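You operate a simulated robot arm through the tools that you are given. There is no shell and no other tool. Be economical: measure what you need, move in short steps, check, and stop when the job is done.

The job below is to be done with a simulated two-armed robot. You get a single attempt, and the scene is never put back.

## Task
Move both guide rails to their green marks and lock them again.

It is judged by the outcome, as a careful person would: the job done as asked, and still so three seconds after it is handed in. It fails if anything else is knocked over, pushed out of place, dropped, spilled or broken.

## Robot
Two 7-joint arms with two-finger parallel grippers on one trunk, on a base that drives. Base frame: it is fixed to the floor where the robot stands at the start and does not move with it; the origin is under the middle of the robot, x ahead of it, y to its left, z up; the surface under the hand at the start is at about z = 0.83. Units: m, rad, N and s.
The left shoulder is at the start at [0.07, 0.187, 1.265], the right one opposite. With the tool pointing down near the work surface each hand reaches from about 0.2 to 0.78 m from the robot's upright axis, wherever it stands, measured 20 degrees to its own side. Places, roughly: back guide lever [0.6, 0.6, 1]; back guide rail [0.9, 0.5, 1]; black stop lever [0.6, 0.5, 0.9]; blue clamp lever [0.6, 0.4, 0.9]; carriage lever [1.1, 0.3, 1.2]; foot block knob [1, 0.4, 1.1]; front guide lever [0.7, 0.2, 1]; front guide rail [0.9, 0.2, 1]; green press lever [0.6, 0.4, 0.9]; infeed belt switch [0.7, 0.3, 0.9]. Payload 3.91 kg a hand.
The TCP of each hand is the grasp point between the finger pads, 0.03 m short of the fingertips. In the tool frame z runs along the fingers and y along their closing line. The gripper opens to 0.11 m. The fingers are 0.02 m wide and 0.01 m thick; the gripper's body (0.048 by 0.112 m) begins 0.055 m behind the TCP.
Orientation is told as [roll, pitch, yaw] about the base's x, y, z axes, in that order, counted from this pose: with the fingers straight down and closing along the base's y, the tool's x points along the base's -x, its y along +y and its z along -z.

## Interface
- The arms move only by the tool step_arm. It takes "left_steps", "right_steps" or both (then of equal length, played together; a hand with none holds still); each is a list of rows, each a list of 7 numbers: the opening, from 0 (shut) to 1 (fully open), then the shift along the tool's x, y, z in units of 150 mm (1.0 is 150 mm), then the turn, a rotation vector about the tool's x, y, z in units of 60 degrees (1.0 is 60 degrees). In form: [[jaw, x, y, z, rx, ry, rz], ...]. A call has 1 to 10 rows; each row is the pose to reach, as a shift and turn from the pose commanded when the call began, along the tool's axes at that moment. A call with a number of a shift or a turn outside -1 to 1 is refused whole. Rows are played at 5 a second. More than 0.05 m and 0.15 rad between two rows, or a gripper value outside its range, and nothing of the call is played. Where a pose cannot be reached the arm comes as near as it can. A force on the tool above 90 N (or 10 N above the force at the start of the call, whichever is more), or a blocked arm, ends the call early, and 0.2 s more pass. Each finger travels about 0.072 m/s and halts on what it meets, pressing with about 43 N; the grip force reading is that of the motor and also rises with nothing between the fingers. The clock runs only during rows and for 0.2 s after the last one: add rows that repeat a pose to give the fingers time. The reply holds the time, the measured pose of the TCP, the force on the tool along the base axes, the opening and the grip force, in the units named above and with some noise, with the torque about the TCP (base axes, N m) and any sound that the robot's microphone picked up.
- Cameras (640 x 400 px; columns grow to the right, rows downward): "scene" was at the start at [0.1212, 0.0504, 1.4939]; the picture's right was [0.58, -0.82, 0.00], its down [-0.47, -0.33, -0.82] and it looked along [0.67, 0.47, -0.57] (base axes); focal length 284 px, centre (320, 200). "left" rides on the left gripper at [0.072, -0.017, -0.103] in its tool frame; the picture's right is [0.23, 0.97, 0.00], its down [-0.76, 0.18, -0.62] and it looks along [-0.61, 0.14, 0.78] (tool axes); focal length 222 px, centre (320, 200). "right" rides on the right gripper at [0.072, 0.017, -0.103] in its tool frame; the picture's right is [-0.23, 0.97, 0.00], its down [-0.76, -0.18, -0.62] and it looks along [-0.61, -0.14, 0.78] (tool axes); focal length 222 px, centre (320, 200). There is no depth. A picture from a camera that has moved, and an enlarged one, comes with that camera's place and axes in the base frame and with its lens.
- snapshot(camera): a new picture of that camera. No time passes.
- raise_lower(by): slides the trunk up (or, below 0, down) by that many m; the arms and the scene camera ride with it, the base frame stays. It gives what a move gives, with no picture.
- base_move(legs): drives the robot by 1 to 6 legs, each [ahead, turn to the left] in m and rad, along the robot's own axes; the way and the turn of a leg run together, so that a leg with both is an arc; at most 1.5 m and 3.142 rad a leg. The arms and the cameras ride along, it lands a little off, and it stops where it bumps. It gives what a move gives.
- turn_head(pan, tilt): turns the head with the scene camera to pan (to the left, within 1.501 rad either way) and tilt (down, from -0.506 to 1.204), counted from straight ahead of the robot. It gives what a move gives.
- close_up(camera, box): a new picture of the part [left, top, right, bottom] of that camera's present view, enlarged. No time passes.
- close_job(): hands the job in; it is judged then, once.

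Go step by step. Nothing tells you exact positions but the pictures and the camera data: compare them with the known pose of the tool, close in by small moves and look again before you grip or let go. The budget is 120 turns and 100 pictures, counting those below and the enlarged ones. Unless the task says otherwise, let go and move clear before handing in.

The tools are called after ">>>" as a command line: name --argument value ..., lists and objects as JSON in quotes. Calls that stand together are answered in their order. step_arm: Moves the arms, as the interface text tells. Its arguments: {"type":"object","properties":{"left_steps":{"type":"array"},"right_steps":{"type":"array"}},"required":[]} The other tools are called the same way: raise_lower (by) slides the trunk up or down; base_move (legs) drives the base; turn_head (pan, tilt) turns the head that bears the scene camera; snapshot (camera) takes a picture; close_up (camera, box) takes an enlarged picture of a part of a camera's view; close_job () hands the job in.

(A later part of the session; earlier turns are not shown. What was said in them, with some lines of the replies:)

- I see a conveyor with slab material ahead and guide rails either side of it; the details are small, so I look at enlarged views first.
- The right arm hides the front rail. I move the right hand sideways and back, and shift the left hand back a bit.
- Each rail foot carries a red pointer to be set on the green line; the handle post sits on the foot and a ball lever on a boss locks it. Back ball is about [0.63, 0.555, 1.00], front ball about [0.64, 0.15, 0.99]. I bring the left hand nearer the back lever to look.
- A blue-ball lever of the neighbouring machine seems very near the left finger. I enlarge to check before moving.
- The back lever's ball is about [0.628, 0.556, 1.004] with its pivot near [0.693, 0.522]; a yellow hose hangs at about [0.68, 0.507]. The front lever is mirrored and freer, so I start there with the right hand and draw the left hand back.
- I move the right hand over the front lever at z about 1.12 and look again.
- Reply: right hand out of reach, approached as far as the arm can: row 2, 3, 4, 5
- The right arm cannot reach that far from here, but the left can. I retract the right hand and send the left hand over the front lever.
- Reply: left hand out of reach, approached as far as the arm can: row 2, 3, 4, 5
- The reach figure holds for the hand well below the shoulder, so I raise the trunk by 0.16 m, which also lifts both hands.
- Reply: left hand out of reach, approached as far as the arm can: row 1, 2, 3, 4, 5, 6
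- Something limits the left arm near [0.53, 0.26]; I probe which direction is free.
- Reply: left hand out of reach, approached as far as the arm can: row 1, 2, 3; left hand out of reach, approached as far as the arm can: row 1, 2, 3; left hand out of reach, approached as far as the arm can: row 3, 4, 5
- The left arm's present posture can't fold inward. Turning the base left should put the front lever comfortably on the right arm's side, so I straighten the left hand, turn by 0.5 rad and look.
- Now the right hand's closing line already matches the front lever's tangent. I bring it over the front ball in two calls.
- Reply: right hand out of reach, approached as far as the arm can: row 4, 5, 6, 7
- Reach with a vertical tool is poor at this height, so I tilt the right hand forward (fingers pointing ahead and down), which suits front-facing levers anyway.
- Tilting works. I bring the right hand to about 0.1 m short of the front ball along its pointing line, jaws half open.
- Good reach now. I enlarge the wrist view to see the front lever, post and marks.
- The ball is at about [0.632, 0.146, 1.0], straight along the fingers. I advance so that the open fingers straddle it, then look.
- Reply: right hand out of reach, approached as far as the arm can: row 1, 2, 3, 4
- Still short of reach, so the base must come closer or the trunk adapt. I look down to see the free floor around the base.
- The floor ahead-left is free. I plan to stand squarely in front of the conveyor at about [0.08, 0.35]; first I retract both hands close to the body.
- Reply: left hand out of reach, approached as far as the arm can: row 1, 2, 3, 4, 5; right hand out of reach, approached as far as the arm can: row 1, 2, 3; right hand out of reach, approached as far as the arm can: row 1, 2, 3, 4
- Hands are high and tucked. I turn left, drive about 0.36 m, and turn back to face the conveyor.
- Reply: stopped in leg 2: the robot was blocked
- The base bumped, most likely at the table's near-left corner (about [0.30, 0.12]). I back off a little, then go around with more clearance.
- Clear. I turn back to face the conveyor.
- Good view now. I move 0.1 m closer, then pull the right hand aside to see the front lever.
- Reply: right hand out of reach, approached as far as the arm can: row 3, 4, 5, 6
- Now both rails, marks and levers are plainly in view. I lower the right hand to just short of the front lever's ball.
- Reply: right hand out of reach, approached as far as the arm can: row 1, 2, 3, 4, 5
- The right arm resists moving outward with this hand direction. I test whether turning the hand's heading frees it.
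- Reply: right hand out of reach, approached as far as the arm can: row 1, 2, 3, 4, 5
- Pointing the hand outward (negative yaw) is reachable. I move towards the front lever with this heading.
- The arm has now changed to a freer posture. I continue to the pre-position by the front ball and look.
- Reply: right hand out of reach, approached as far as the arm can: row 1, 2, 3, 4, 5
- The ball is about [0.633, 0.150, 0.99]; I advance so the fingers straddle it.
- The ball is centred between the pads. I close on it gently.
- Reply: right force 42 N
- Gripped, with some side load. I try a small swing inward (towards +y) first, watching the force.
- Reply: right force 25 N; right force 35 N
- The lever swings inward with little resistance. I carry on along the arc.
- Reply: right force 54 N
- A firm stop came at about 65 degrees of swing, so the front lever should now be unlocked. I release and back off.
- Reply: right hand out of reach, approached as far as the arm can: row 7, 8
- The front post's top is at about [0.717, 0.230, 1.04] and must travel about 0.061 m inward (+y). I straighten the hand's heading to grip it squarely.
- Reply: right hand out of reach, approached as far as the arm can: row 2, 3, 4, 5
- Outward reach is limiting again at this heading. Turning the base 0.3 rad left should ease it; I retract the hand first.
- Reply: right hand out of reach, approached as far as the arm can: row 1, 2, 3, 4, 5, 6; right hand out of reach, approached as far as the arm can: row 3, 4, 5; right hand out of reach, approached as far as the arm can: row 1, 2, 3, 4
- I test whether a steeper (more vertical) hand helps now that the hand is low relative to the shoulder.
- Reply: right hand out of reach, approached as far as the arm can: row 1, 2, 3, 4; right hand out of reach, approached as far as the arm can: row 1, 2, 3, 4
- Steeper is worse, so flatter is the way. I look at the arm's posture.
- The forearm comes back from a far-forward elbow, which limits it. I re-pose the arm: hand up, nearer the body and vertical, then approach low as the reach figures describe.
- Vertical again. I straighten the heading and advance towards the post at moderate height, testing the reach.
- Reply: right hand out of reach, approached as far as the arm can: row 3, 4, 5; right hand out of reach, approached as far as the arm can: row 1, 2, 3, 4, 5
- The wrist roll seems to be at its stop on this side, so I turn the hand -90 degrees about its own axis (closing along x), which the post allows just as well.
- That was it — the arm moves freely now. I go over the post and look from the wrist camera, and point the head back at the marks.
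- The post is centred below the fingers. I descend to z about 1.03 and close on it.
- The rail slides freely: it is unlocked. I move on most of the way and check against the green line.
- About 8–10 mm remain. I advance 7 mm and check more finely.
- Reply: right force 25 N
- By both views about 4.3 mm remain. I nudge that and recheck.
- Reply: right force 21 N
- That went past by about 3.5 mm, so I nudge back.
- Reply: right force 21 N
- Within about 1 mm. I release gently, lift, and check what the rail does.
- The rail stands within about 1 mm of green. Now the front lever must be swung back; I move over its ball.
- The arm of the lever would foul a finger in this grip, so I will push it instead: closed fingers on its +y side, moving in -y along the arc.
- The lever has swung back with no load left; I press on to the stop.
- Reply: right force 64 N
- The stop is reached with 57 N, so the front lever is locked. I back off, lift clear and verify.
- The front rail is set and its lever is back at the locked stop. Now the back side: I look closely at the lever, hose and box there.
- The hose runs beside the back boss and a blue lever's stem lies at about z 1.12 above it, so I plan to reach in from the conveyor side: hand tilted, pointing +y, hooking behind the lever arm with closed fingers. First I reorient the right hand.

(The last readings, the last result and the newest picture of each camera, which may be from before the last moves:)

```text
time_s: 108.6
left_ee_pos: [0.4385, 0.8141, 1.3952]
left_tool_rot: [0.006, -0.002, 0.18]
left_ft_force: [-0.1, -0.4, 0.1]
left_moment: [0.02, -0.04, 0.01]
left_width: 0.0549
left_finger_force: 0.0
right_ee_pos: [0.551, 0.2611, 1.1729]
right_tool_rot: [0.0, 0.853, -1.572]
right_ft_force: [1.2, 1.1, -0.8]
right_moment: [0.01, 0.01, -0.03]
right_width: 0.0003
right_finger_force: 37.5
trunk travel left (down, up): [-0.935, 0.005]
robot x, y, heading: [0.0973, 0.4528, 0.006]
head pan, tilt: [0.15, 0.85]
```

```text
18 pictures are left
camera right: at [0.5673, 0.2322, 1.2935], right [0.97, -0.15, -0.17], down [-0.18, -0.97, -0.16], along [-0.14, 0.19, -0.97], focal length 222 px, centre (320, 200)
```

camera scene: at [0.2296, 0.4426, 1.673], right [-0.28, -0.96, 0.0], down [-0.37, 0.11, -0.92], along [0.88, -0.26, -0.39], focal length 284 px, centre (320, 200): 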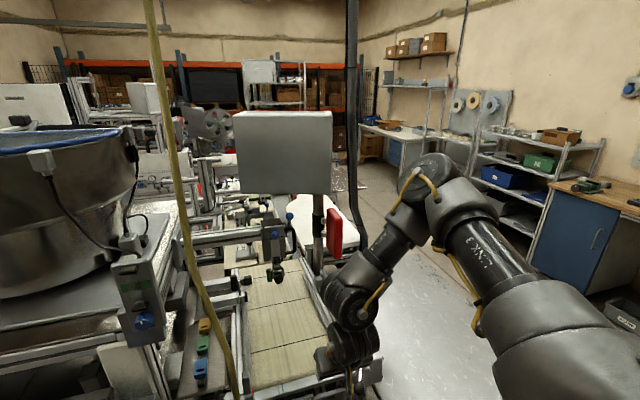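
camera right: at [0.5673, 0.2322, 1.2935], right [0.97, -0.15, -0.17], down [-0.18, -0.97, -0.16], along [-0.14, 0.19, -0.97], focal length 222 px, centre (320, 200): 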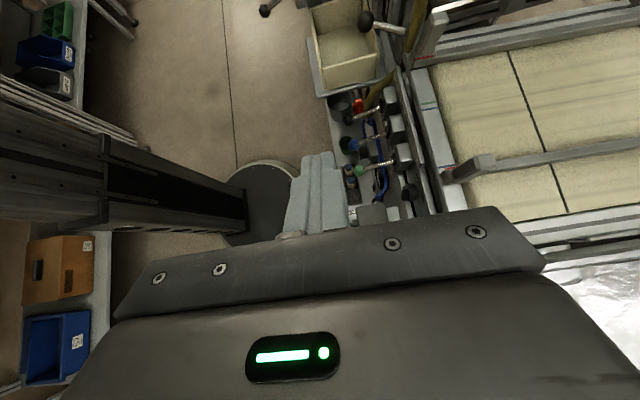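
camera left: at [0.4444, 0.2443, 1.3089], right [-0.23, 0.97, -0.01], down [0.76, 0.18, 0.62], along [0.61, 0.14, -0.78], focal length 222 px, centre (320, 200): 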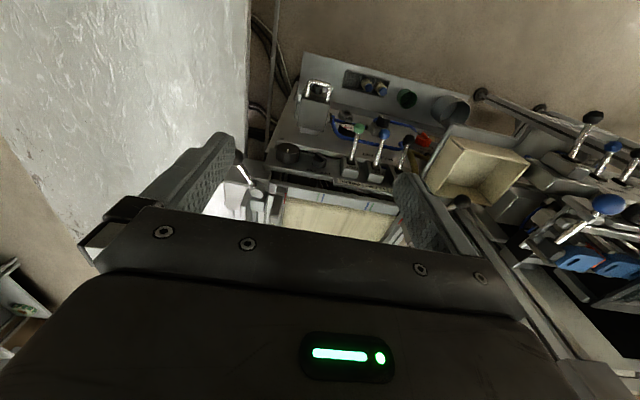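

Orientation works. I advance to a waypoint over the conveyor front, then roll the hand so its camera is on the free (−x) side.

>>> step_arm --right_steps '[[0.2, 0.1, 0.09, 0.17, 0, 0, 0], [0.3, 0.19, 0.18, 0.34, 0, 0, 0], [0.4, 0.28, 0.26, 0.5, 0, 0, 0], [0.45, 0.37, 0.35, 0.66, 0, 0, 0], [0.45, 0.46, 0.44, 0.82, 0, 0, 0], [0.45, 0.55, 0.5, 0.95, 0, 0, 0], [0.45, 0.55, 0.5, 0.95, 0, 0, 0]]'

>>> step_arm --right_steps '[[0.45, 0, 0, 0, 0, 0, -0.14], [0.45, 0, 0, 0, 0, 0, -0.28], [0.45, 0, 0, 0, 0, 0, -0.42], [0.45, 0, 0, 0, 0, 0, -0.56], [0.45, 0, 0, 0, 0, 0, -0.7], [0.45, 0, 0, 0, 0, 0, -0.84], [0.45, 0, 0, 0, 0, 0, -0.98], [0.45, 0, 0, 0, 0, 0, -0.98]]'

```text
time_s: 110.2
left_ee_pos: [0.4388, 0.8139, 1.3956]
left_tool_rot: [0.005, -0.002, 0.182]
left_ft_force: [0.6, -0.2, 0.3]
left_moment: [-0.02, 0.0, -0.03]
left_width: 0.0551
left_finger_force: 0.1
right_ee_pos: [0.6258, 0.4221, 1.1402]
right_tool_rot: [0.0, 0.853, -1.573]
right_ft_force: [0.2, 0.0, 0.1]
right_moment: [0.0, 0.0, -0.02]
right_width: 0.0495
right_finger_force: 0.0
trunk travel left (down, up): [-0.935, 0.005]
robot x, y, heading: [0.0949, 0.4526, 0.011]
head pan, tilt: [0.15, 0.85]
```

```text
time_s: 112.0
left_ee_pos: [0.4375, 0.8145, 1.3953]
left_tool_rot: [0.006, -0.002, 0.181]
left_ft_force: [0.3, 0.2, -0.3]
left_moment: [-0.01, 0.02, 0.03]
left_width: 0.0549
left_finger_force: 0.1
right_ee_pos: [0.6264, 0.4238, 1.1409]
right_tool_rot: [0.774, 0.399, -0.381]
right_ft_force: [0.2, 0.0, 0.4]
right_moment: [-0.01, -0.03, 0.0]
right_width: 0.0496
right_finger_force: 0.1
trunk travel left (down, up): [-0.935, 0.005]
robot x, y, heading: [0.0961, 0.4549, 0.014]
head pan, tilt: [0.15, 0.85]
```

>>> step_arm --right_steps '[[0.45, 0, 0, 0, 0, 0, -0.14], [0.45, 0, 0, 0, 0, 0, -0.28], [0.45, 0, 0, 0, 0, 0, -0.42], [0.45, 0, 0, 0, 0, 0, -0.52], [0.45, 0, 0, 0, 0, 0, -0.52]]'

>>> snapshot --camera "right"

```text
time_s: 113.2
left_ee_pos: [0.4373, 0.8146, 1.3957]
left_tool_rot: [0.006, -0.001, 0.183]
left_ft_force: [-0.5, -0.5, 0.5]
left_moment: [0.03, 0.0, 0.01]
left_width: 0.0549
left_finger_force: 0.1
right_ee_pos: [0.6467, 0.4766, 1.176]
right_tool_rot: [0.85, 0.005, -0.005]
right_ft_force: [0.1, -0.6, -1.3]
right_moment: [-0.01, -0.04, -0.01]
right_width: 0.0495
right_finger_force: 0.2
right hand out of reach, approached as far as the arm can: row 3, 4, 5
trunk travel left (down, up): [-0.935, 0.005]
robot x, y, heading: [0.0922, 0.4551, 0.008]
head pan, tilt: [0.15, 0.85]
```

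```text
17 pictures are left
camera right: at [0.5736, 0.4108, 1.2575], right [0.23, 0.64, 0.73], down [0.76, -0.59, 0.27], along [0.61, 0.49, -0.63], focal length 222 px, centre (320, 200)
```

right: 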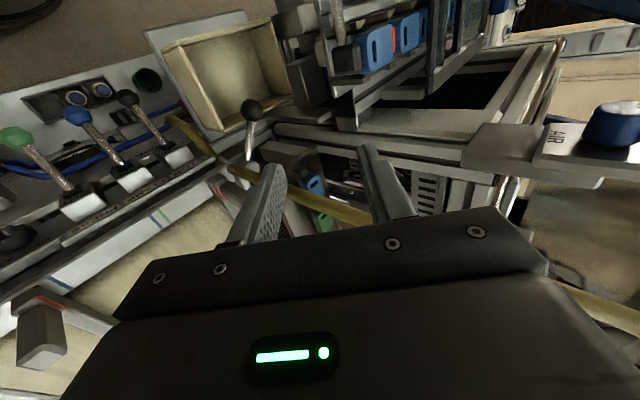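

The ball sits where expected (about [0.63, 0.555, 1.0]). I back the roll off slightly and go to a point 0.1 m short of it along the fingers.

>>> step_arm --right_steps '[[0.45, 0.05, -0.12, 0.1, 0, 0, 0.06], [0.45, 0.09, -0.25, 0.22, 0, 0, 0.12], [0.45, 0.127, -0.38, 0.35, 0, 0, 0.17], [0.45, 0.127, -0.51, 0.48, 0, 0, 0.17], [0.45, 0.127, -0.51, 0.48, 0, 0, 0.17]]'

>>> snapshot --camera "right"

```text
time_s: 114.4
left_ee_pos: [0.4369, 0.815, 1.3951]
left_tool_rot: [0.004, -0.001, 0.182]
left_ft_force: [0.8, -0.5, 0.5]
left_moment: [0.02, 0.02, -0.01]
left_width: 0.055
left_finger_force: 0.0
right_ee_pos: [0.6273, 0.4804, 1.0728]
right_tool_rot: [0.844, 0.135, -0.121]
right_ft_force: [-0.2, -0.4, -0.3]
right_moment: [0.01, 0.0, 0.0]
right_width: 0.0495
right_finger_force: 0.0
trunk travel left (down, up): [-0.935, 0.005]
robot x, y, heading: [0.0963, 0.454, 0.011]
head pan, tilt: [0.15, 0.85]
```

```text
16 pictures are left
camera right: at [0.5579, 0.4231, 1.1618], right [0.4, 0.6, 0.69], down [0.72, -0.67, 0.18], along [0.57, 0.42, -0.7], focal length 222 px, centre (320, 200)
```

right: 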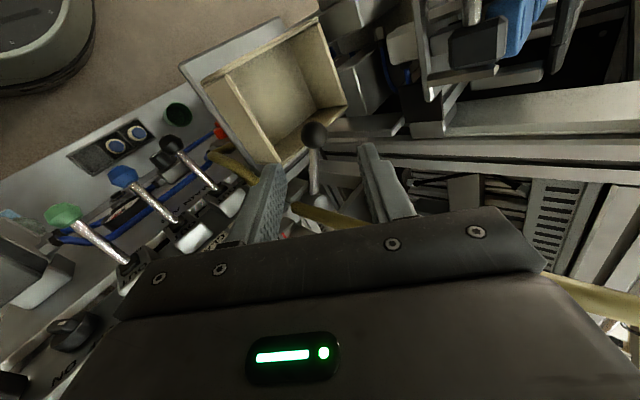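

>>> step_arm --right_steps '[[0.45, 0, 0, 0.2, 0, 0, 0], [0.45, 0, -0.01, 0.4, 0, 0, 0], [0.45, 0, -0.02, 0.55, 0, 0, 0], [0.45, 0, -0.02, 0.64, 0, 0, 0], [0.45, 0, -0.02, 0.64, 0, 0, 0]]'

>>> close_up --camera "right" --box '[220, 90, 420, 220]'

```text
time_s: 115.6
left_ee_pos: [0.4381, 0.8154, 1.3947]
left_tool_rot: [0.005, -0.002, 0.182]
left_ft_force: [-0.7, 0.0, -0.9]
left_moment: [0.01, 0.04, -0.03]
left_width: 0.0548
left_finger_force: 0.1
right_ee_pos: [0.6266, 0.5502, 1.0046]
right_tool_rot: [0.844, 0.135, -0.119]
right_ft_force: [0.1, -0.4, 1.0]
right_moment: [0.01, 0.01, 0.03]
right_width: 0.0494
right_finger_force: 0.1
trunk travel left (down, up): [-0.935, 0.005]
robot x, y, heading: [0.0941, 0.4537, 0.005]
head pan, tilt: [0.15, 0.85]
```

```text
3.08 times, centred on (320, 155) of right
camera zoom: at [0.5582, 0.494, 1.095], right [0.4, 0.6, 0.69], down [0.72, -0.67, 0.18], along [0.57, 0.42, -0.7], focal length 684 px, centre (320, 338)
```

zoom: 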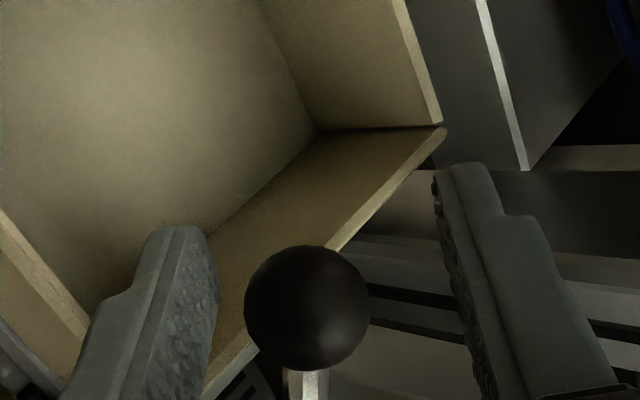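

The ball lies between the pads. I grip it.

>>> step_arm --right_steps '[[0.35, 0, 0, 0, 0, 0, 0], [0.25, 0, -0.01, 0, 0, 0, 0], [0.1, 0, -0.015, 0, 0, 0, 0], [0.1, 0, -0.015, 0, 0, 0, 0], [0.1, 0, -0.015, 0, 0, 0, 0]]'

```text
time_s: 116.8
left_ee_pos: [0.4378, 0.8141, 1.3957]
left_tool_rot: [0.005, -0.002, 0.182]
left_ft_force: [0.2, 0.8, 0.6]
left_moment: [-0.04, 0.01, 0.02]
left_width: 0.0552
left_finger_force: 0.0
right_ee_pos: [0.6258, 0.547, 1.0009]
right_tool_rot: [0.838, 0.138, -0.12]
right_ft_force: [-10.4, -6.3, -24.9]
right_moment: [-0.27, 0.19, -0.2]
right_width: 0.026
right_finger_force: 45.0
trunk travel left (down, up): [-0.935, 0.005]
robot x, y, heading: [0.097, 0.456, 0.009]
head pan, tilt: [0.15, 0.85]
```

Gripped. I swing the lever inward (towards -y) along its arc in small steps, watching the force because of the hose.

>>> step_arm --right_steps '[[0.1, 0.015, -0.04, -0.04, 0, 0, 0], [0.1, 0.027, -0.079, -0.083, 0, 0, 0], [0.1, 0.024, -0.12, -0.13, 0, 0, 0], [0.1, 0.018, -0.162, -0.178, 0, 0, 0], [0.1, 0.018, -0.162, -0.178, 0, 0, 0]]'

>>> close_up --camera "right" --box '[180, 70, 480, 230]'

```text
time_s: 118.0
left_ee_pos: [0.4355, 0.8165, 1.3947]
left_tool_rot: [0.003, -0.005, 0.182]
left_ft_force: [-1.7, 1.0, 0.9]
left_moment: [0.04, -0.01, -0.03]
left_width: 0.0549
left_finger_force: 0.0
right_ee_pos: [0.6186, 0.5153, 1.0054]
right_tool_rot: [0.842, 0.129, -0.119]
right_ft_force: [-0.2, 0.8, 0.2]
right_moment: [0.01, 0.01, -0.04]
right_width: 0.011
right_finger_force: 0.0
trunk travel left (down, up): [-0.935, 0.005]
robot x, y, heading: [0.096, 0.4557, 0.01]
head pan, tilt: [0.15, 0.85]
```

```text
2.13 times, centred on (330, 150) of right
camera zoom: at [0.5502, 0.4574, 1.0955], right [0.4, 0.6, 0.69], down [0.72, -0.67, 0.18], along [0.58, 0.42, -0.7], focal length 474 px, centre (299, 307)
```

zoom: 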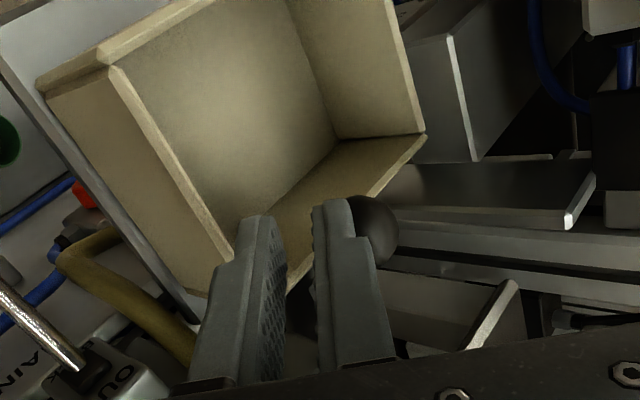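

The pads slipped off over the ball. I back out, open, and make the hand steeper so the fingers close more horizontally before gripping again.

>>> step_arm --right_steps '[[0.1, 0, 0, -0.2, 0, 0, 0], [0.15, 0, 0.03, -0.4, 0, 0, 0], [0.3, 0, 0.1, -0.51, 0.1, -0.02, 0], [0.45, 0, 0.15, -0.51, 0.2, -0.04, 0], [0.45, 0, 0.25, -0.51, 0.282, -0.051, 0], [0.45, 0, 0.25, -0.51, 0.282, -0.051, 0]]'

>>> close_up --camera "right" --box '[180, 70, 480, 230]'

```text
time_s: 119.4
left_ee_pos: [0.4363, 0.8146, 1.3956]
left_tool_rot: [0.005, -0.001, 0.182]
left_ft_force: [-0.3, 0.0, -0.7]
left_moment: [0.02, 0.02, 0.01]
left_width: 0.0552
left_finger_force: 0.1
right_ee_pos: [0.6262, 0.4804, 1.0835]
right_tool_rot: [0.544, 0.093, -0.154]
right_ft_force: [0.0, 0.0, -0.1]
right_moment: [-0.01, -0.03, 0.0]
right_width: 0.0499
right_finger_force: 0.0
right hand out of reach, approached as far as the arm can: row 2
trunk travel left (down, up): [-0.935, 0.005]
robot x, y, heading: [0.0964, 0.4545, 0.005]
head pan, tilt: [0.15, 0.85]
```

```text
2.13 times, centred on (330, 150) of right
camera zoom: at [0.5572, 0.4525, 1.186], right [0.4, 0.78, 0.48], down [0.72, -0.59, 0.37], along [0.57, 0.2, -0.8], focal length 474 px, centre (299, 307)
```

zoom: 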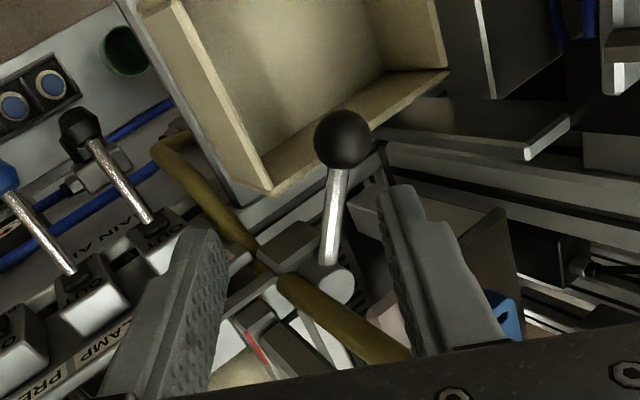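

Clear view: the ball is at about [0.629, 0.551, 1.004] and the arm's sweep looks to pass over the hose's lower part. I approach and grip more deeply.

>>> step_arm --right_steps '[[0.45, 0, 0.06, 0.2, 0, 0, 0], [0.45, 0, 0.12, 0.4, 0, 0, 0], [0.45, 0, 0.123, 0.6, 0, 0, 0], [0.45, 0, 0.123, 0.75, 0, 0, 0], [0.45, 0, 0.123, 0.75, 0, 0, 0], [0.3, 0, 0.123, 0.75, 0, 0, 0], [0.15, 0, 0.123, 0.75, 0, 0, 0], [0.15, 0, 0.123, 0.75, 0, 0, 0], [0.1, 0, 0.123, 0.75, 0, 0, 0]]'

>>> close_up --camera "right" --box '[220, 90, 420, 220]'

```text
time_s: 121.4
left_ee_pos: [0.4369, 0.8151, 1.3954]
left_tool_rot: [0.003, -0.001, 0.184]
left_ft_force: [0.0, 0.1, -0.4]
left_moment: [-0.01, 0.03, -0.01]
left_width: 0.0551
left_finger_force: 0.1
right_ee_pos: [0.6279, 0.553, 0.9972]
right_tool_rot: [0.545, 0.092, -0.155]
right_ft_force: [0.1, 1.6, 1.9]
right_moment: [0.06, 0.08, 0.03]
right_width: 0.027
right_finger_force: 45.2
trunk travel left (down, up): [-0.935, 0.005]
robot x, y, heading: [0.0922, 0.4532, 0.007]
head pan, tilt: [0.15, 0.85]
```

```text
3.08 times, centred on (320, 155) of right
camera zoom: at [0.5604, 0.5259, 1.1], right [0.4, 0.78, 0.48], down [0.72, -0.59, 0.37], along [0.57, 0.2, -0.8], focal length 684 px, centre (320, 338)
```

zoom: 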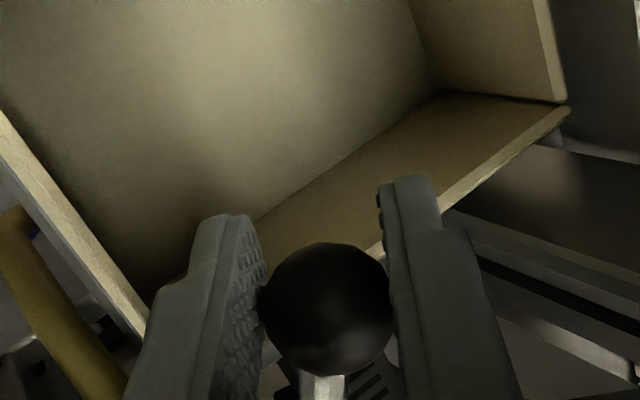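

A firm grip with no side load. I swing it inward along the arc.

>>> step_arm --right_steps '[[0.1, 0.014, -0.053, -0.03, 0, 0, 0], [0.1, 0.02, -0.111, -0.064, 0, 0, 0], [0.1, 0.017, -0.168, -0.098, 0, 0, 0], [0.1, 0.006, -0.217, -0.129, 0, 0, 0], [0.1, 0.006, -0.217, -0.129, 0, 0, 0]]'

```text
time_s: 122.6
left_ee_pos: [0.4343, 0.8153, 1.3948]
left_tool_rot: [0.001, -0.004, 0.182]
left_ft_force: [0.0, 0.2, 0.3]
left_moment: [0.0, 0.0, 0.0]
left_width: 0.0552
left_finger_force: 0.1
right_ee_pos: [0.62, 0.5192, 0.9972]
right_tool_rot: [0.545, 0.092, -0.153]
right_ft_force: [-7.2, 11.0, 11.5]
right_moment: [0.34, 0.81, 0.93]
right_width: 0.0266
right_finger_force: 45.2
trunk travel left (down, up): [-0.935, 0.005]
robot x, y, heading: [0.0952, 0.4539, 0.007]
head pan, tilt: [0.15, 0.85]
```

>>> step_arm --right_steps '[[0.1, -0.02, -0.054, -0.034, 0, 0, 0], [0.1, -0.045, -0.098, -0.063, 0, 0, 0], [0.1, -0.081, -0.145, -0.095, 0, 0, 0], [0.1, -0.125, -0.186, -0.124, 0, 0, 0], [0.1, -0.125, -0.186, -0.124, 0, 0, 0]]'

>>> close_up --camera "right" --box '[220, 90, 420, 220]'

```text
time_s: 123.8
left_ee_pos: [0.4348, 0.8175, 1.3966]
left_tool_rot: [0.003, -0.003, 0.181]
left_ft_force: [-0.9, -0.6, 0.0]
left_moment: [0.01, -0.03, -0.02]
left_width: 0.0551
left_finger_force: 0.1
right_ee_pos: [0.6346, 0.4803, 0.9942]
right_tool_rot: [0.54, 0.093, -0.154]
right_ft_force: [-9.7, 4.9, -1.5]
right_moment: [0.22, 0.86, 0.7]
right_width: 0.027
right_finger_force: 45.3
trunk travel left (down, up): [-0.935, 0.005]
robot x, y, heading: [0.0911, 0.4529, 0.015]
head pan, tilt: [0.15, 0.85]
```

```text
3.08 times, centred on (320, 155) of right
camera zoom: at [0.566, 0.453, 1.0984], right [0.4, 0.78, 0.48], down [0.72, -0.59, 0.37], along [0.57, 0.2, -0.8], focal length 684 px, centre (320, 338)
```

zoom: 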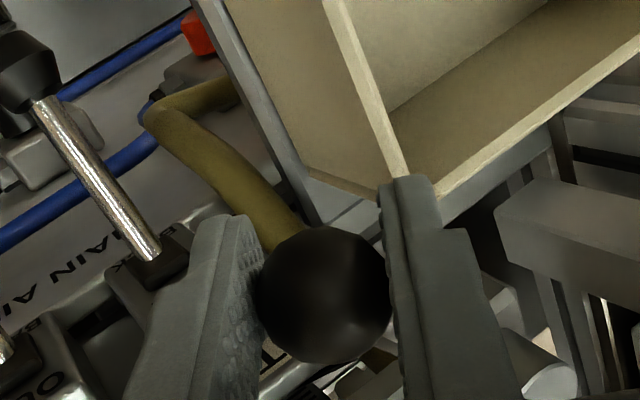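

The lever followed all the way, about 62 degrees. I nudge to the stop, then release and retreat.

>>> step_arm --right_steps '[[0.1, -0.039, -0.028, -0.02, 0, 0, 0], [0.1, -0.039, -0.028, -0.02, 0, 0, 0]]'

>>> step_arm --right_steps '[[0.3, 0.02, 0.01, 0.01, 0, 0, 0], [0.45, 0.02, 0.01, 0.01, 0, 0, 0], [0.45, 0.02, 0.01, 0, 0, 0, 0], [0.45, 0.02, 0.01, -0.2, 0, 0, 0], [0.45, 0.02, 0, -0.45, 0, 0, 0], [0.45, 0.02, -0.1, -0.7, 0, 0, 0], [0.45, 0.02, -0.2, -0.9, 0, 0, 0], [0.45, 0.02, -0.2, -0.9, 0, 0, 0]]'

```text
time_s: 124.4
left_ee_pos: [0.4333, 0.8188, 1.3954]
left_tool_rot: [0.002, -0.004, 0.183]
left_ft_force: [1.0, 0.3, 0.6]
left_moment: [-0.01, 0.05, -0.03]
left_width: 0.0549
left_finger_force: 0.0
right_ee_pos: [0.6358, 0.4801, 0.9963]
right_tool_rot: [0.544, 0.097, -0.149]
right_ft_force: [-27.4, 18.7, -13.9]
right_moment: [0.1, 0.27, 0.2]
right_width: 0.0268
right_finger_force: 45.5
trunk travel left (down, up): [-0.935, 0.005]
robot x, y, heading: [0.0927, 0.4537, 0.006]
head pan, tilt: [0.15, 0.85]
```

```text
time_s: 126.2
left_ee_pos: [0.4382, 0.8144, 1.3957]
left_tool_rot: [0.006, -0.001, 0.18]
left_ft_force: [0.2, -0.4, 0.0]
left_moment: [-0.02, 0.02, 0.0]
left_width: 0.0549
left_finger_force: 0.0
right_ee_pos: [0.635, 0.3834, 1.099]
right_tool_rot: [0.541, 0.096, -0.159]
right_ft_force: [0.7, 0.7, -1.1]
right_moment: [0.02, 0.0, -0.04]
right_width: 0.0496
right_finger_force: 0.1
right hand out of reach, approached as far as the arm can: row 7, 8
trunk travel left (down, up): [-0.935, 0.005]
robot x, y, heading: [0.0949, 0.4537, 0.007]
head pan, tilt: [0.15, 0.85]
```

Back lever is at its unlocked stop. I bring the hand above the back post (about [0.716, 0.482, 1.04]) with less tilt, keeping the wrist leaning away from the hose.

>>> step_arm --right_steps '[[0.5, -0.1, 0.13, 0.05, 0.06, -0.01, 0], [0.5, -0.2, 0.26, 0.1, 0.12, -0.02, 0], [0.5, -0.3, 0.4, 0.15, 0.18, -0.03, 0], [0.5, -0.38, 0.5, 0.2, 0.235, -0.042, 0], [0.5, -0.433, 0.57, 0.22, 0.235, -0.042, 0], [0.5, -0.433, 0.57, 0.22, 0.235, -0.042, 0]]'

>>> snapshot --camera "right"

```text
time_s: 127.6
left_ee_pos: [0.4379, 0.8143, 1.3955]
left_tool_rot: [0.006, -0.001, 0.182]
left_ft_force: [0.6, 0.8, -0.1]
left_moment: [0.0, 0.01, -0.01]
left_width: 0.0551
left_finger_force: 0.1
right_ee_pos: [0.7128, 0.4636, 1.1089]
right_tool_rot: [0.296, 0.052, -0.173]
right_ft_force: [0.0, 0.5, 0.2]
right_moment: [0.02, 0.0, 0.01]
right_width: 0.055
right_finger_force: 0.0
trunk travel left (down, up): [-0.935, 0.005]
robot x, y, heading: [0.094, 0.4511, 0.015]
head pan, tilt: [0.15, 0.85]
```

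```text
10 pictures are left
camera right: at [0.6445, 0.4609, 1.2157], right [0.4, 0.88, 0.27], down [0.72, -0.48, 0.5], along [0.57, 0.0, -0.82], focal length 222 px, centre (320, 200)
```

right: 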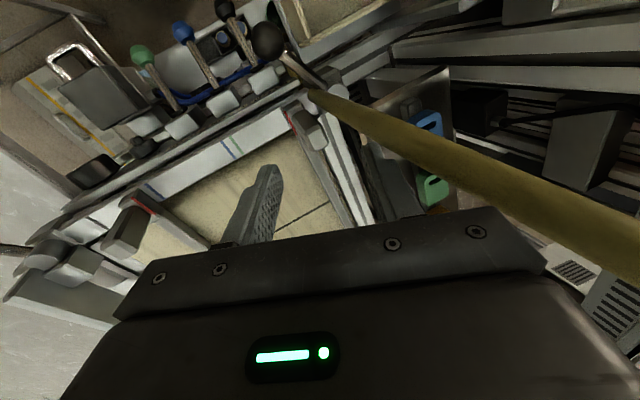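

The hose leans near the gripper's +y end, so I increase the tilt to about 0.7 (body leaning further to -y) before descending around the post.

>>> step_arm --right_steps '[[0.5, 0, 0, 0, -0.12, 0.02, 0], [0.5, 0, 0, 0, -0.24, 0.045, 0], [0.5, 0, 0, 0, -0.376, 0.068, 0], [0.5, 0, 0, 0, -0.376, 0.068, 0]]'

>>> step_arm --right_steps '[[0.5, -0.02, -0.09, 0.11, 0, 0, 0], [0.5, -0.045, -0.18, 0.22, 0, 0, 0], [0.5, -0.06, -0.23, 0.28, 0, 0, 0], [0.5, -0.06, -0.23, 0.28, 0, 0, 0]]'

>>> close_up --camera "right" --box '[200, 90, 440, 220]'

```text
time_s: 128.6
left_ee_pos: [0.4376, 0.8147, 1.3943]
left_tool_rot: [0.003, -0.001, 0.182]
left_ft_force: [-0.6, -0.2, -0.3]
left_moment: [-0.01, -0.03, -0.01]
left_width: 0.055
left_finger_force: 0.0
right_ee_pos: [0.7128, 0.463, 1.1084]
right_tool_rot: [0.694, 0.115, -0.138]
right_ft_force: [-0.7, 0.2, 0.3]
right_moment: [-0.03, -0.03, -0.02]
right_width: 0.0547
right_finger_force: 0.0
trunk travel left (down, up): [-0.935, 0.005]
robot x, y, heading: [0.0971, 0.4549, 0.012]
head pan, tilt: [0.15, 0.85]
```

```text
time_s: 129.6
left_ee_pos: [0.4371, 0.8137, 1.3952]
left_tool_rot: [0.006, -0.001, 0.181]
left_ft_force: [0.8, 0.0, 0.2]
left_moment: [-0.03, 0.0, -0.02]
left_width: 0.0553
left_finger_force: 0.0
right_ee_pos: [0.7148, 0.4624, 1.0545]
right_tool_rot: [0.694, 0.115, -0.136]
right_ft_force: [-0.5, 0.3, -0.3]
right_moment: [0.05, 0.0, 0.01]
right_width: 0.0549
right_finger_force: 0.0
trunk travel left (down, up): [-0.935, 0.005]
robot x, y, heading: [0.0932, 0.4504, 0.01]
head pan, tilt: [0.15, 0.85]
```

```text
2.67 times, centred on (320, 155) of right
camera zoom: at [0.6463, 0.4192, 1.1509], right [0.4, 0.7, 0.59], down [0.72, -0.64, 0.28], along [0.57, 0.32, -0.76], focal length 592 px, centre (320, 320)
```

zoom: 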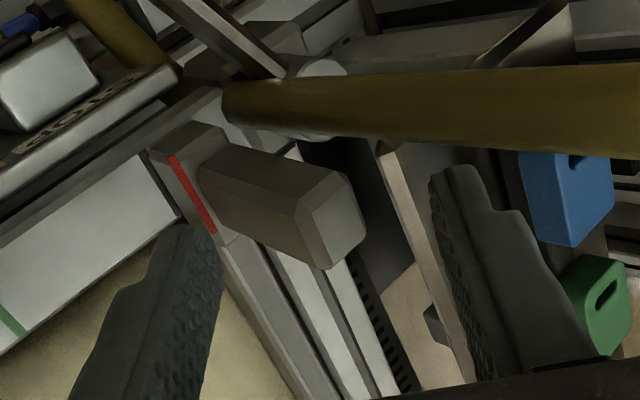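

The post lies between the fingers as computed. I descend the last 18 mm and close.

>>> step_arm --right_steps '[[0.5, -0.005, -0.04, 0.045, 0, 0, 0], [0.5, -0.01, -0.076, 0.092, 0, 0, 0], [0.5, -0.01, -0.076, 0.092, 0, 0, 0], [0.35, -0.01, -0.076, 0.092, 0, 0, 0], [0.2, -0.01, -0.076, 0.092, 0, 0, 0], [0.1, -0.01, -0.076, 0.092, 0, 0, 0], [0.1, -0.01, -0.076, 0.092, 0, 0, 0]]'

```text
time_s: 131.2
left_ee_pos: [0.437, 0.8169, 1.3951]
left_tool_rot: [0.004, -0.002, 0.182]
left_ft_force: [0.1, 0.3, -0.2]
left_moment: [-0.01, 0.04, -0.04]
left_width: 0.0552
left_finger_force: 0.0
right_ee_pos: [0.7161, 0.4651, 1.0384]
right_tool_rot: [0.695, 0.112, -0.138]
right_ft_force: [8.4, 4.9, 18.1]
right_moment: [-0.61, -0.24, 1.12]
right_width: 0.0395
right_finger_force: 45.1
trunk travel left (down, up): [-0.935, 0.005]
robot x, y, heading: [0.0927, 0.4536, 0.005]
head pan, tilt: [0.15, 0.85]
```

Gripped. I draw the rail inward (-y) by 50 mm, then check with the head camera.

>>> step_arm --right_steps '[[0.1, -0.011, -0.063, -0.054, 0, 0, 0], [0.1, -0.022, -0.126, -0.108, 0, 0, 0], [0.1, -0.034, -0.188, -0.161, 0, 0, 0], [0.1, -0.045, -0.251, -0.215, 0, 0, 0], [0.1, -0.045, -0.251, -0.215, 0, 0, 0]]'

>>> close_up --camera "scene" --box '[330, 205, 390, 245]'

```text
time_s: 132.4
left_ee_pos: [0.4354, 0.8157, 1.396]
left_tool_rot: [0.002, -0.004, 0.183]
left_ft_force: [0.0, 0.0, 0.4]
left_moment: [-0.02, -0.03, 0.0]
left_width: 0.0546
left_finger_force: 0.1
right_ee_pos: [0.7151, 0.4131, 1.0385]
right_tool_rot: [0.694, 0.117, -0.145]
right_ft_force: [9.2, -0.1, 24.7]
right_moment: [-0.76, -1.4, 0.71]
right_width: 0.0394
right_finger_force: 45.0
trunk travel left (down, up): [-0.935, 0.005]
robot x, y, heading: [0.0952, 0.4534, 0.009]
head pan, tilt: [0.15, 0.85]
```

```text
10.00 times, centred on (360, 225) of scene
camera zoom: at [0.2183, 0.4675, 1.6342], right [0.16, -0.99, 0.0], down [-0.74, -0.12, -0.66], along [0.65, 0.1, -0.75], focal length 2845 px, centre (-80, -50)
```

zoom: 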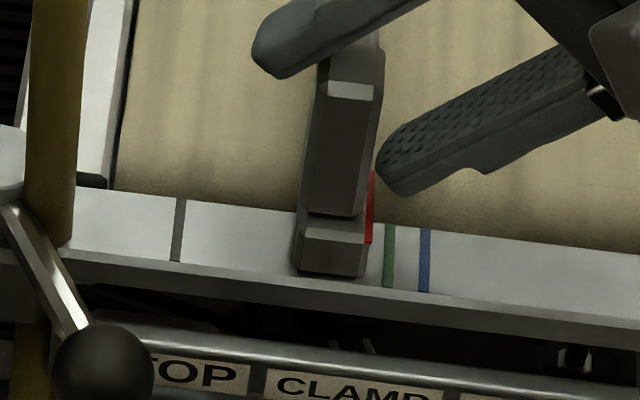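

An unobstructed view: about 7.5 mm remain to green. I move that and look again.

>>> step_arm --right_steps '[[0.1, -0.003, -0.019, -0.016, 0, 0, 0], [0.1, -0.007, -0.038, -0.032, 0, 0, 0], [0.1, -0.007, -0.038, -0.032, 0, 0, 0], [0.1, -0.007, -0.038, -0.032, 0, 0, 0]]'

>>> close_up --camera "scene" --box '[330, 205, 390, 245]'

```text
time_s: 133.4
left_ee_pos: [0.4361, 0.8166, 1.396]
left_tool_rot: [0.003, -0.003, 0.182]
left_ft_force: [-0.1, 0.3, 0.2]
left_moment: [-0.01, -0.01, 0.0]
left_width: 0.0549
left_finger_force: 0.1
right_ee_pos: [0.7148, 0.4104, 1.0375]
right_tool_rot: [0.692, 0.122, -0.142]
right_ft_force: [1.9, 1.6, 12.3]
right_moment: [-0.96, -0.41, 1.06]
right_width: 0.0392
right_finger_force: 45.5
right hand out of reach, approached as far as the arm can: row 1, 2, 3, 4
trunk travel left (down, up): [-0.935, 0.005]
robot x, y, heading: [0.0917, 0.4525, 0.013]
head pan, tilt: [0.15, 0.85]
```

```text
10.00 times, centred on (360, 225) of scene
camera zoom: at [0.2186, 0.4677, 1.634], right [0.16, -0.99, 0.0], down [-0.74, -0.12, -0.66], along [0.65, 0.1, -0.75], focal length 2845 px, centre (-80, -50)
```

zoom: 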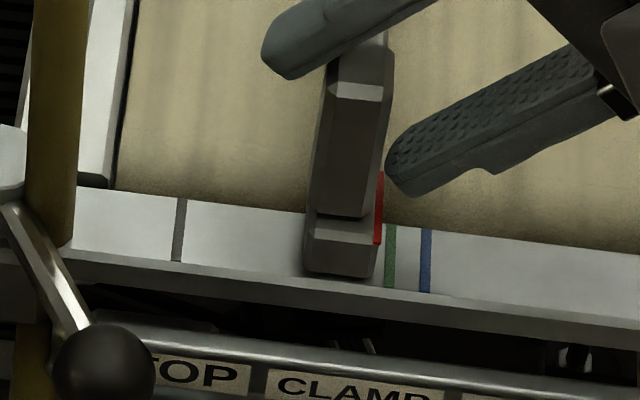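

The roll is near its stop again in this direction. I loosen the grip, roll the hand back slightly, and re-grip.

>>> step_arm --right_steps '[[0.3, 0, 0, 0, 0, 0, 0], [0.44, 0, 0, 0, 0, 0, 0], [0.44, 0, 0, 0, 0, 0, 0.1], [0.44, 0, 0, 0, 0, 0, 0.2], [0.44, 0, 0, 0, 0, 0, 0.2], [0.3, 0, 0, 0, 0, 0, 0.2], [0.1, 0, 0, 0, 0, 0, 0.2], [0.1, 0, 0, 0, 0, 0, 0.2]]'

>>> step_arm --right_steps '[[0.1, -0.005, -0.012, -0.011, 0, 0, 0], [0.1, -0.01, -0.024, -0.022, 0, 0, 0], [0.1, -0.01, -0.024, -0.022, 0, 0, 0], [0.1, -0.01, -0.024, -0.022, 0, 0, 0]]'

>>> close_up --camera "scene" --box '[330, 205, 390, 245]'

```text
time_s: 135.2
left_ee_pos: [0.4385, 0.8144, 1.3943]
left_tool_rot: [0.005, -0.003, 0.181]
left_ft_force: [-0.2, 0.1, -0.6]
left_moment: [-0.02, 0.01, -0.02]
left_width: 0.0552
left_finger_force: 0.1
right_ee_pos: [0.7167, 0.41, 1.0375]
right_tool_rot: [0.663, 0.246, -0.302]
right_ft_force: [0.6, -1.6, -0.7]
right_moment: [-1.32, -0.05, 0.9]
right_width: 0.0421
right_finger_force: 44.5
trunk travel left (down, up): [-0.935, 0.005]
robot x, y, heading: [0.0941, 0.4544, 0.01]
head pan, tilt: [0.15, 0.85]
```

```text
time_s: 136.2
left_ee_pos: [0.4378, 0.815, 1.3958]
left_tool_rot: [0.006, -0.002, 0.182]
left_ft_force: [0.7, -0.5, 0.1]
left_moment: [0.01, 0.0, -0.04]
left_width: 0.055
left_finger_force: 0.0
right_ee_pos: [0.7178, 0.4054, 1.0381]
right_tool_rot: [0.665, 0.244, -0.305]
right_ft_force: [4.5, -1.0, 4.4]
right_moment: [-1.02, 0.16, 1.01]
right_width: 0.0415
right_finger_force: 45.0
trunk travel left (down, up): [-0.935, 0.005]
robot x, y, heading: [0.0961, 0.4527, 0.007]
head pan, tilt: [0.15, 0.85]
```

```text
10.00 times, centred on (360, 225) of scene
camera zoom: at [0.221, 0.4669, 1.634], right [0.16, -0.99, 0.0], down [-0.74, -0.12, -0.66], along [0.65, 0.1, -0.75], focal length 2845 px, centre (-80, -50)
```

zoom: 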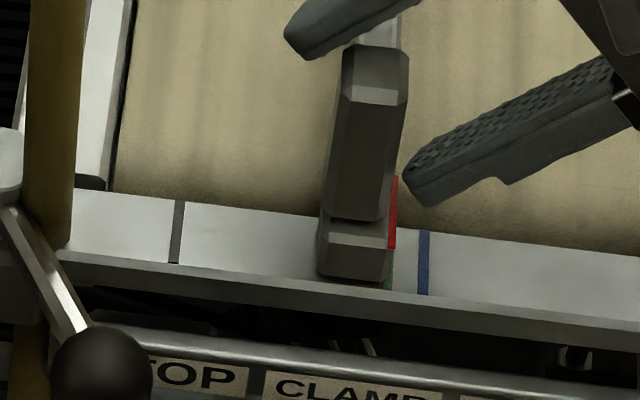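

The red pointer is on green within about 0.6 mm. I release, rise vertically and move off the post towards the lever.

>>> step_arm --right_steps '[[0.25, 0, 0, 0, 0, 0, 0], [0.4, 0, 0, 0, 0, 0, 0], [0.5, 0, 0, 0, 0, 0, 0], [0.5, 0, 0, 0, 0, 0, 0], [0.5, 0.03, 0.08, -0.1, 0, 0, 0], [0.5, 0.06, 0.16, -0.2, 0, 0, 0], [0.5, 0.1, 0.24, -0.31, 0, 0, 0], [0.5, 0.1, 0.24, -0.31, 0, 0, 0]]'

>>> close_up --camera "scene" --box '[320, 200, 400, 255]'

```text
time_s: 138.0
left_ee_pos: [0.4373, 0.8144, 1.3957]
left_tool_rot: [0.006, -0.001, 0.182]
left_ft_force: [-0.1, -0.5, -0.3]
left_moment: [0.01, -0.02, 0.06]
left_width: 0.0551
left_finger_force: 0.1
right_ee_pos: [0.7173, 0.4058, 1.0993]
right_tool_rot: [0.662, 0.248, -0.303]
right_ft_force: [0.3, 0.4, 0.3]
right_moment: [-0.06, -0.03, -0.01]
right_width: 0.055
right_finger_force: 0.1
trunk travel left (down, up): [-0.935, 0.005]
robot x, y, heading: [0.0939, 0.4551, 0.01]
head pan, tilt: [0.15, 0.85]
```

```text
7.27 times, centred on (360, 228) of scene
camera zoom: at [0.2205, 0.4668, 1.6339], right [0.16, -0.99, 0.0], down [-0.74, -0.12, -0.66], along [0.65, 0.1, -0.75], focal length 2069 px, centre (29, 0)
```

zoom: 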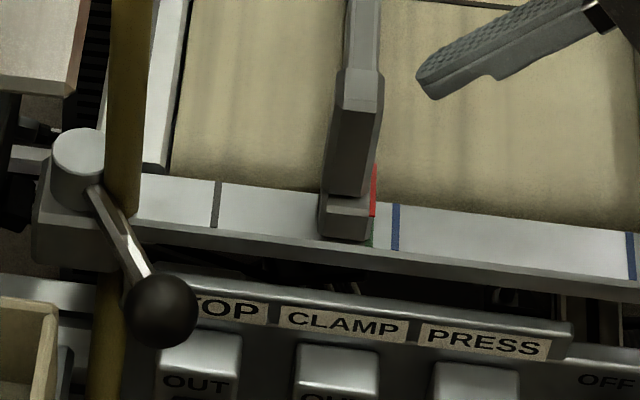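

Released; the back pointer sits on green. Now I re-approach the back lever's ball (about [0.635, 0.480, 1.0]) in the same orientation as before.

>>> step_arm --right_steps '[[0.5, 0.17, -0.05, 0.01, 0.03, -0.01, -0.05], [0.5, 0.35, -0.1, 0.03, 0.07, -0.03, -0.1], [0.45, 0.52, -0.157, 0.043, 0.1, -0.04, -0.15], [0.45, 0.515, -0.165, 0.15, 0.133, -0.054, -0.2], [0.45, 0.512, -0.175, 0.253, 0.133, -0.054, -0.2], [0.45, 0.512, -0.175, 0.253, 0.133, -0.054, -0.2]]'

>>> close_up --camera "right" --box '[180, 70, 480, 230]'

```text
time_s: 139.4
left_ee_pos: [0.4363, 0.8141, 1.3962]
left_tool_rot: [0.006, -0.003, 0.182]
left_ft_force: [0.5, 0.6, 0.3]
left_moment: [0.05, -0.01, -0.01]
left_width: 0.0549
left_finger_force: 0.0
right_ee_pos: [0.637, 0.4326, 1.0711]
right_tool_rot: [0.549, 0.081, -0.162]
right_ft_force: [-1.1, -0.1, -0.1]
right_moment: [-0.01, -0.01, -0.04]
right_width: 0.0497
right_finger_force: 0.0
trunk travel left (down, up): [-0.935, 0.005]
robot x, y, heading: [0.0948, 0.4542, 0.012]
head pan, tilt: [0.15, 0.85]
```

```text
2.13 times, centred on (330, 150) of right
camera zoom: at [0.5664, 0.4054, 1.1734], right [0.4, 0.78, 0.49], down [0.71, -0.6, 0.38], along [0.58, 0.19, -0.79], focal length 474 px, centre (299, 307)
```

zoom: 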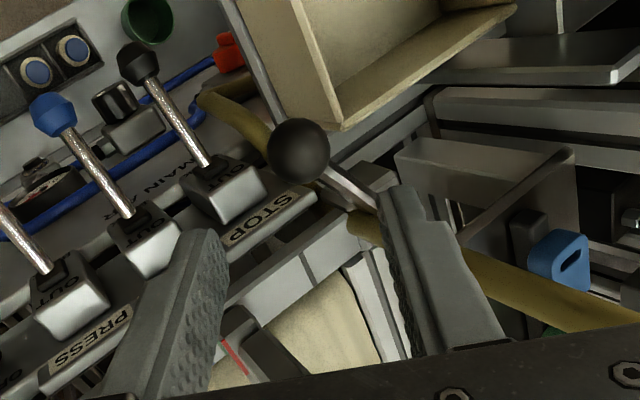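

>>> step_arm --right_steps '[[0.45, 0.01, 0, 0.2, 0, 0, 0], [0.45, 0.02, 0, 0.4, 0, 0, 0], [0.45, 0.02, 0.0, 0.5, 0, 0, 0], [0.45, 0.02, 0.0, 0.58, 0, 0, 0], [0.45, 0.02, 0.0, 0.58, 0, 0, 0], [0.3, 0.02, 0, 0.58, 0, 0, 0], [0.15, 0.02, 0, 0.58, 0, 0, 0], [0.1, 0.02, 0, 0.58, 0, 0, 0], [0.1, 0.02, 0, 0.58, 0, 0, 0]]'

```text
time_s: 141.4
left_ee_pos: [0.4385, 0.8148, 1.3942]
left_tool_rot: [0.004, -0.001, 0.182]
left_ft_force: [-0.8, 0.9, 0.2]
left_moment: [0.01, 0.0, -0.04]
left_width: 0.0549
left_finger_force: 0.1
right_ee_pos: [0.6361, 0.4787, 0.9984]
right_tool_rot: [0.546, 0.082, -0.163]
right_ft_force: [-1.5, -0.4, -3.2]
right_moment: [-0.04, 0.06, 0.05]
right_width: 0.0269
right_finger_force: 44.8
trunk travel left (down, up): [-0.935, 0.005]
robot x, y, heading: [0.0946, 0.4543, 0.011]
head pan, tilt: [0.15, 0.85]
```

Gripped. I swing the lever back outward along the arc to its locked position.

>>> step_arm --right_steps '[[0.1, 0.064, 0.063, 0.045, 0, 0, 0], [0.1, 0.11, 0.137, 0.093, 0, 0, 0], [0.1, 0.127, 0.182, 0.121, 0, 0, 0], [0.1, 0.139, 0.226, 0.149, 0, 0, 0], [0.1, 0.143, 0.272, 0.177, 0, 0, 0], [0.1, 0.143, 0.319, 0.205, 0, 0, 0], [0.1, 0.136, 0.365, 0.23, 0, 0, 0], [0.1, 0.136, 0.365, 0.23, 0, 0, 0]]'

```text
time_s: 143.2
left_ee_pos: [0.439, 0.812, 1.3963]
left_tool_rot: [0.006, 0.002, 0.182]
left_ft_force: [0.0, 0.5, 0.0]
left_moment: [0.01, 0.03, 0.0]
left_width: 0.055
left_finger_force: 0.1
right_ee_pos: [0.6259, 0.5439, 0.9979]
right_tool_rot: [0.546, 0.083, -0.162]
right_ft_force: [-1.0, -10.7, -16.0]
right_moment: [-0.37, -0.76, -0.88]
right_width: 0.0269
right_finger_force: 45.4
trunk travel left (down, up): [-0.935, 0.005]
robot x, y, heading: [0.0965, 0.4526, 0.012]
head pan, tilt: [0.15, 0.85]
```

>>> step_arm --right_steps '[[0.1, -0.005, 0.02, 0.012, 0, 0, 0], [0.1, -0.01, 0.042, 0.024, 0, 0, 0], [0.1, -0.02, 0.06, 0.034, 0, 0, 0], [0.1, -0.027, 0.079, 0.044, 0, 0, 0], [0.1, -0.035, 0.093, 0.052, 0, 0, 0], [0.1, -0.035, 0.093, 0.052, 0, 0, 0]]'

```text
time_s: 144.6
left_ee_pos: [0.4359, 0.8094, 1.3981]
left_tool_rot: [0.008, -0.005, 0.182]
left_ft_force: [0.1, -0.8, -0.6]
left_moment: [0.0, 0.04, -0.02]
left_width: 0.0554
left_finger_force: 0.1
right_ee_pos: [0.6294, 0.5541, 0.9978]
right_tool_rot: [0.541, 0.082, -0.161]
right_ft_force: [-16.8, -27.8, -12.1]
right_moment: [-0.41, 0.21, -0.68]
right_width: 0.0267
right_finger_force: 44.9
trunk travel left (down, up): [-0.935, 0.005]
robot x, y, heading: [0.0975, 0.4527, 0.01]
head pan, tilt: [0.15, 0.85]
```

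The lever is back at its original place against the stop. One firmer nudge, then I release and back out.

>>> step_arm --right_steps '[[0.1, -0.01, 0.015, 0.008, 0, 0, 0], [0.1, -0.015, 0.025, 0.012, 0, 0, 0], [0.1, -0.015, 0.025, 0.012, 0, 0, 0]]'

>>> step_arm --right_steps '[[0.1, 0.01, -0.02, -0.01, 0, 0, 0], [0.3, 0.01, -0.02, -0.01, 0, 0, 0], [0.45, 0.01, -0.02, -0.01, 0, 0, 0], [0.45, 0.01, -0.02, -0.01, 0, 0, 0], [0.45, 0.01, -0.02, -0.2, 0, 0, 0], [0.45, 0.01, -0.02, -0.45, 0, 0, 0], [0.45, 0.01, -0.1, -0.7, 0, 0, 0], [0.45, 0.1, -0.3, -0.85, 0, 0, 0], [0.45, 0.25, -0.5, -0.95, 0, 0, 0], [0.45, 0.25, -0.5, -0.95, 0, 0, 0]]'

>>> close_up --camera "scene" --box '[260, 180, 420, 280]'

```text
time_s: 145.4
left_ee_pos: [0.4332, 0.8072, 1.3976]
left_tool_rot: [0.009, -0.005, 0.179]
left_ft_force: [-1.4, 0.3, -0.1]
left_moment: [0.0, 0.02, 0.01]
left_width: 0.055
left_finger_force: 0.1
right_ee_pos: [0.6298, 0.5552, 0.9988]
right_tool_rot: [0.539, 0.081, -0.162]
right_ft_force: [-30.6, -36.4, -13.5]
right_moment: [-0.57, 0.08, -0.49]
right_width: 0.0268
right_finger_force: 45.2
trunk travel left (down, up): [-0.935, 0.005]
robot x, y, heading: [0.0905, 0.4511, 0.011]
head pan, tilt: [0.15, 0.85]
```

```text
time_s: 147.6
left_ee_pos: [0.4382, 0.8158, 1.3948]
left_tool_rot: [0.003, -0.002, 0.181]
left_ft_force: [-0.3, 0.5, 0.1]
left_moment: [0.0, -0.02, 0.0]
left_width: 0.0549
left_finger_force: 0.0
right_ee_pos: [0.5836, 0.4347, 1.0848]
right_tool_rot: [0.547, 0.08, -0.162]
right_ft_force: [-0.5, 0.1, -0.9]
right_moment: [-0.03, -0.02, 0.03]
right_width: 0.0495
right_finger_force: 0.1
trunk travel left (down, up): [-0.935, 0.005]
robot x, y, heading: [0.0979, 0.4567, 0.009]
head pan, tilt: [0.15, 0.85]
```

```text
4.00 times, centred on (340, 230) of scene
camera zoom: at [0.2206, 0.4677, 1.6339], right [0.16, -0.99, 0.0], down [-0.74, -0.12, -0.66], along [0.65, 0.1, -0.75], focal length 1138 px, centre (240, 80)
```

zoom: 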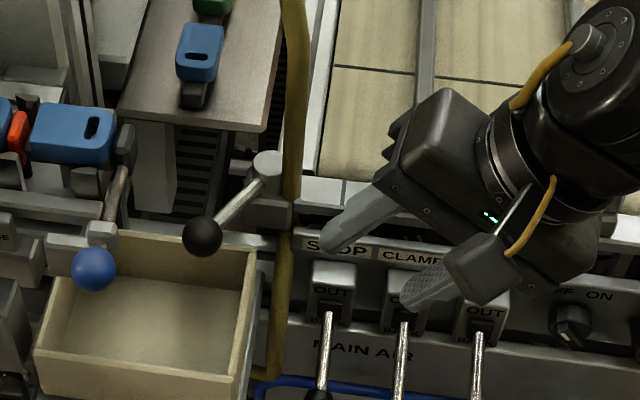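

The back lever is locked again and everything around is in place. I lift the right hand up and back, then do a last check of both pointers.

>>> step_arm --right_steps '[[0.45, 0.02, 0.1, -0.19, 0, 0, 0], [0.45, 0.04, 0.22, -0.38, 0, 0, 0], [0.45, 0.06, 0.34, -0.57, 0, 0, 0], [0.45, 0.25, 0.36, -0.7, 0, 0, 0], [0.45, 0.45, 0.36, -0.85, 0, 0, 0], [0.45, 0.65, 0.36, -1.0, 0, 0, 0], [0.45, 0.65, 0.36, -1.0, 0, 0, 0]]'

>>> close_up --camera "scene" --box '[300, 180, 460, 280]'

```text
time_s: 149.2
left_ee_pos: [0.4383, 0.8143, 1.3945]
left_tool_rot: [0.004, -0.001, 0.182]
left_ft_force: [-0.4, 0.2, 0.2]
left_moment: [0.02, 0.0, 0.0]
left_width: 0.055
left_finger_force: 0.0
right_ee_pos: [0.4954, 0.4154, 1.2487]
right_tool_rot: [0.549, 0.083, -0.161]
right_ft_force: [0.1, -0.1, -0.2]
right_moment: [0.01, -0.01, 0.0]
right_width: 0.0492
right_finger_force: 0.0
trunk travel left (down, up): [-0.935, 0.005]
robot x, y, heading: [0.0925, 0.4521, 0.007]
head pan, tilt: [0.15, 0.85]
```

```text
4.00 times, centred on (380, 230) of scene
camera zoom: at [0.2208, 0.4666, 1.6339], right [0.16, -0.99, 0.0], down [-0.74, -0.12, -0.66], along [0.65, 0.1, -0.75], focal length 1138 px, centre (80, 80)
```

zoom: 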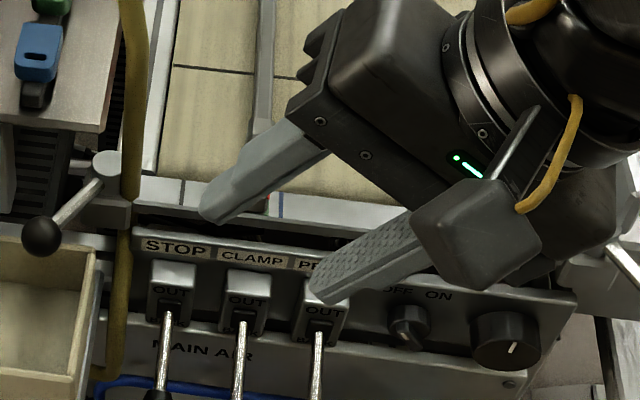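

The hand still hides the marks; I shift it to the right, rolling a little, and look once more.

>>> step_arm --right_steps '[[0.45, -0.03, -0.15, -0.1, 0, 0, 0.13], [0.45, -0.05, -0.3, -0.2, 0, 0, 0.26], [0.45, -0.08, -0.45, -0.3, 0, 0, 0.39], [0.45, -0.1, -0.6, -0.4, 0, 0, 0.5], [0.45, -0.12, -0.75, -0.5, 0, 0, 0.6], [0.45, -0.15, -0.9, -0.6, 0, 0, 0.7], [0.45, -0.15, -1.0, -0.75, 0, 0, 0.7], [0.45, -0.15, -1.0, -0.75, 0, 0, 0.7]]'

>>> close_up --camera "scene" --box '[310, 195, 430, 270]'

```text
time_s: 151.0
left_ee_pos: [0.4367, 0.8138, 1.3961]
left_tool_rot: [0.005, -0.003, 0.181]
left_ft_force: [-0.3, 1.0, -0.4]
left_moment: [0.03, 0.0, 0.02]
left_width: 0.0549
left_finger_force: 0.0
right_ee_pos: [0.4882, 0.2273, 1.2656]
right_tool_rot: [0.37, 0.42, -0.838]
right_ft_force: [0.2, 0.1, -0.4]
right_moment: [-0.02, 0.02, -0.01]
right_width: 0.0497
right_finger_force: 0.0
trunk travel left (down, up): [-0.935, 0.005]
robot x, y, heading: [0.0917, 0.4521, 0.006]
head pan, tilt: [0.15, 0.85]
```

```text
5.33 times, centred on (370, 232) of scene
camera zoom: at [0.2204, 0.4663, 1.6339], right [0.16, -0.99, 0.0], down [-0.74, -0.12, -0.66], along [0.65, 0.1, -0.75], focal length 1517 px, centre (53, 27)
```

zoom: 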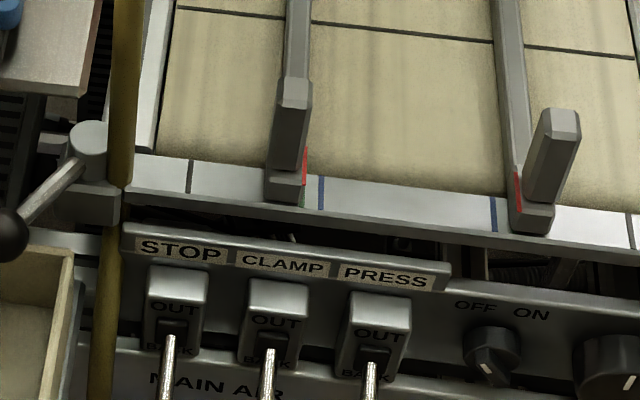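

Both red pointers stand on their green lines (within about 1 mm), both levers are back at their locked stops, and the hands are clear.

>>> close_job

```text
The job is handed in.
```

Both guide rails are on their green marks, to within about 1 mm by the pictures. Both levers are locked again, each pushed back against its stop, though I did not push on the rails afterwards to test the locks.

While driving round to the conveyor, the base bumped something once, most likely the corner of the silver table. I saw nothing knocked over or out of place afterwards, but I had no earlier view of that corner to compare with.
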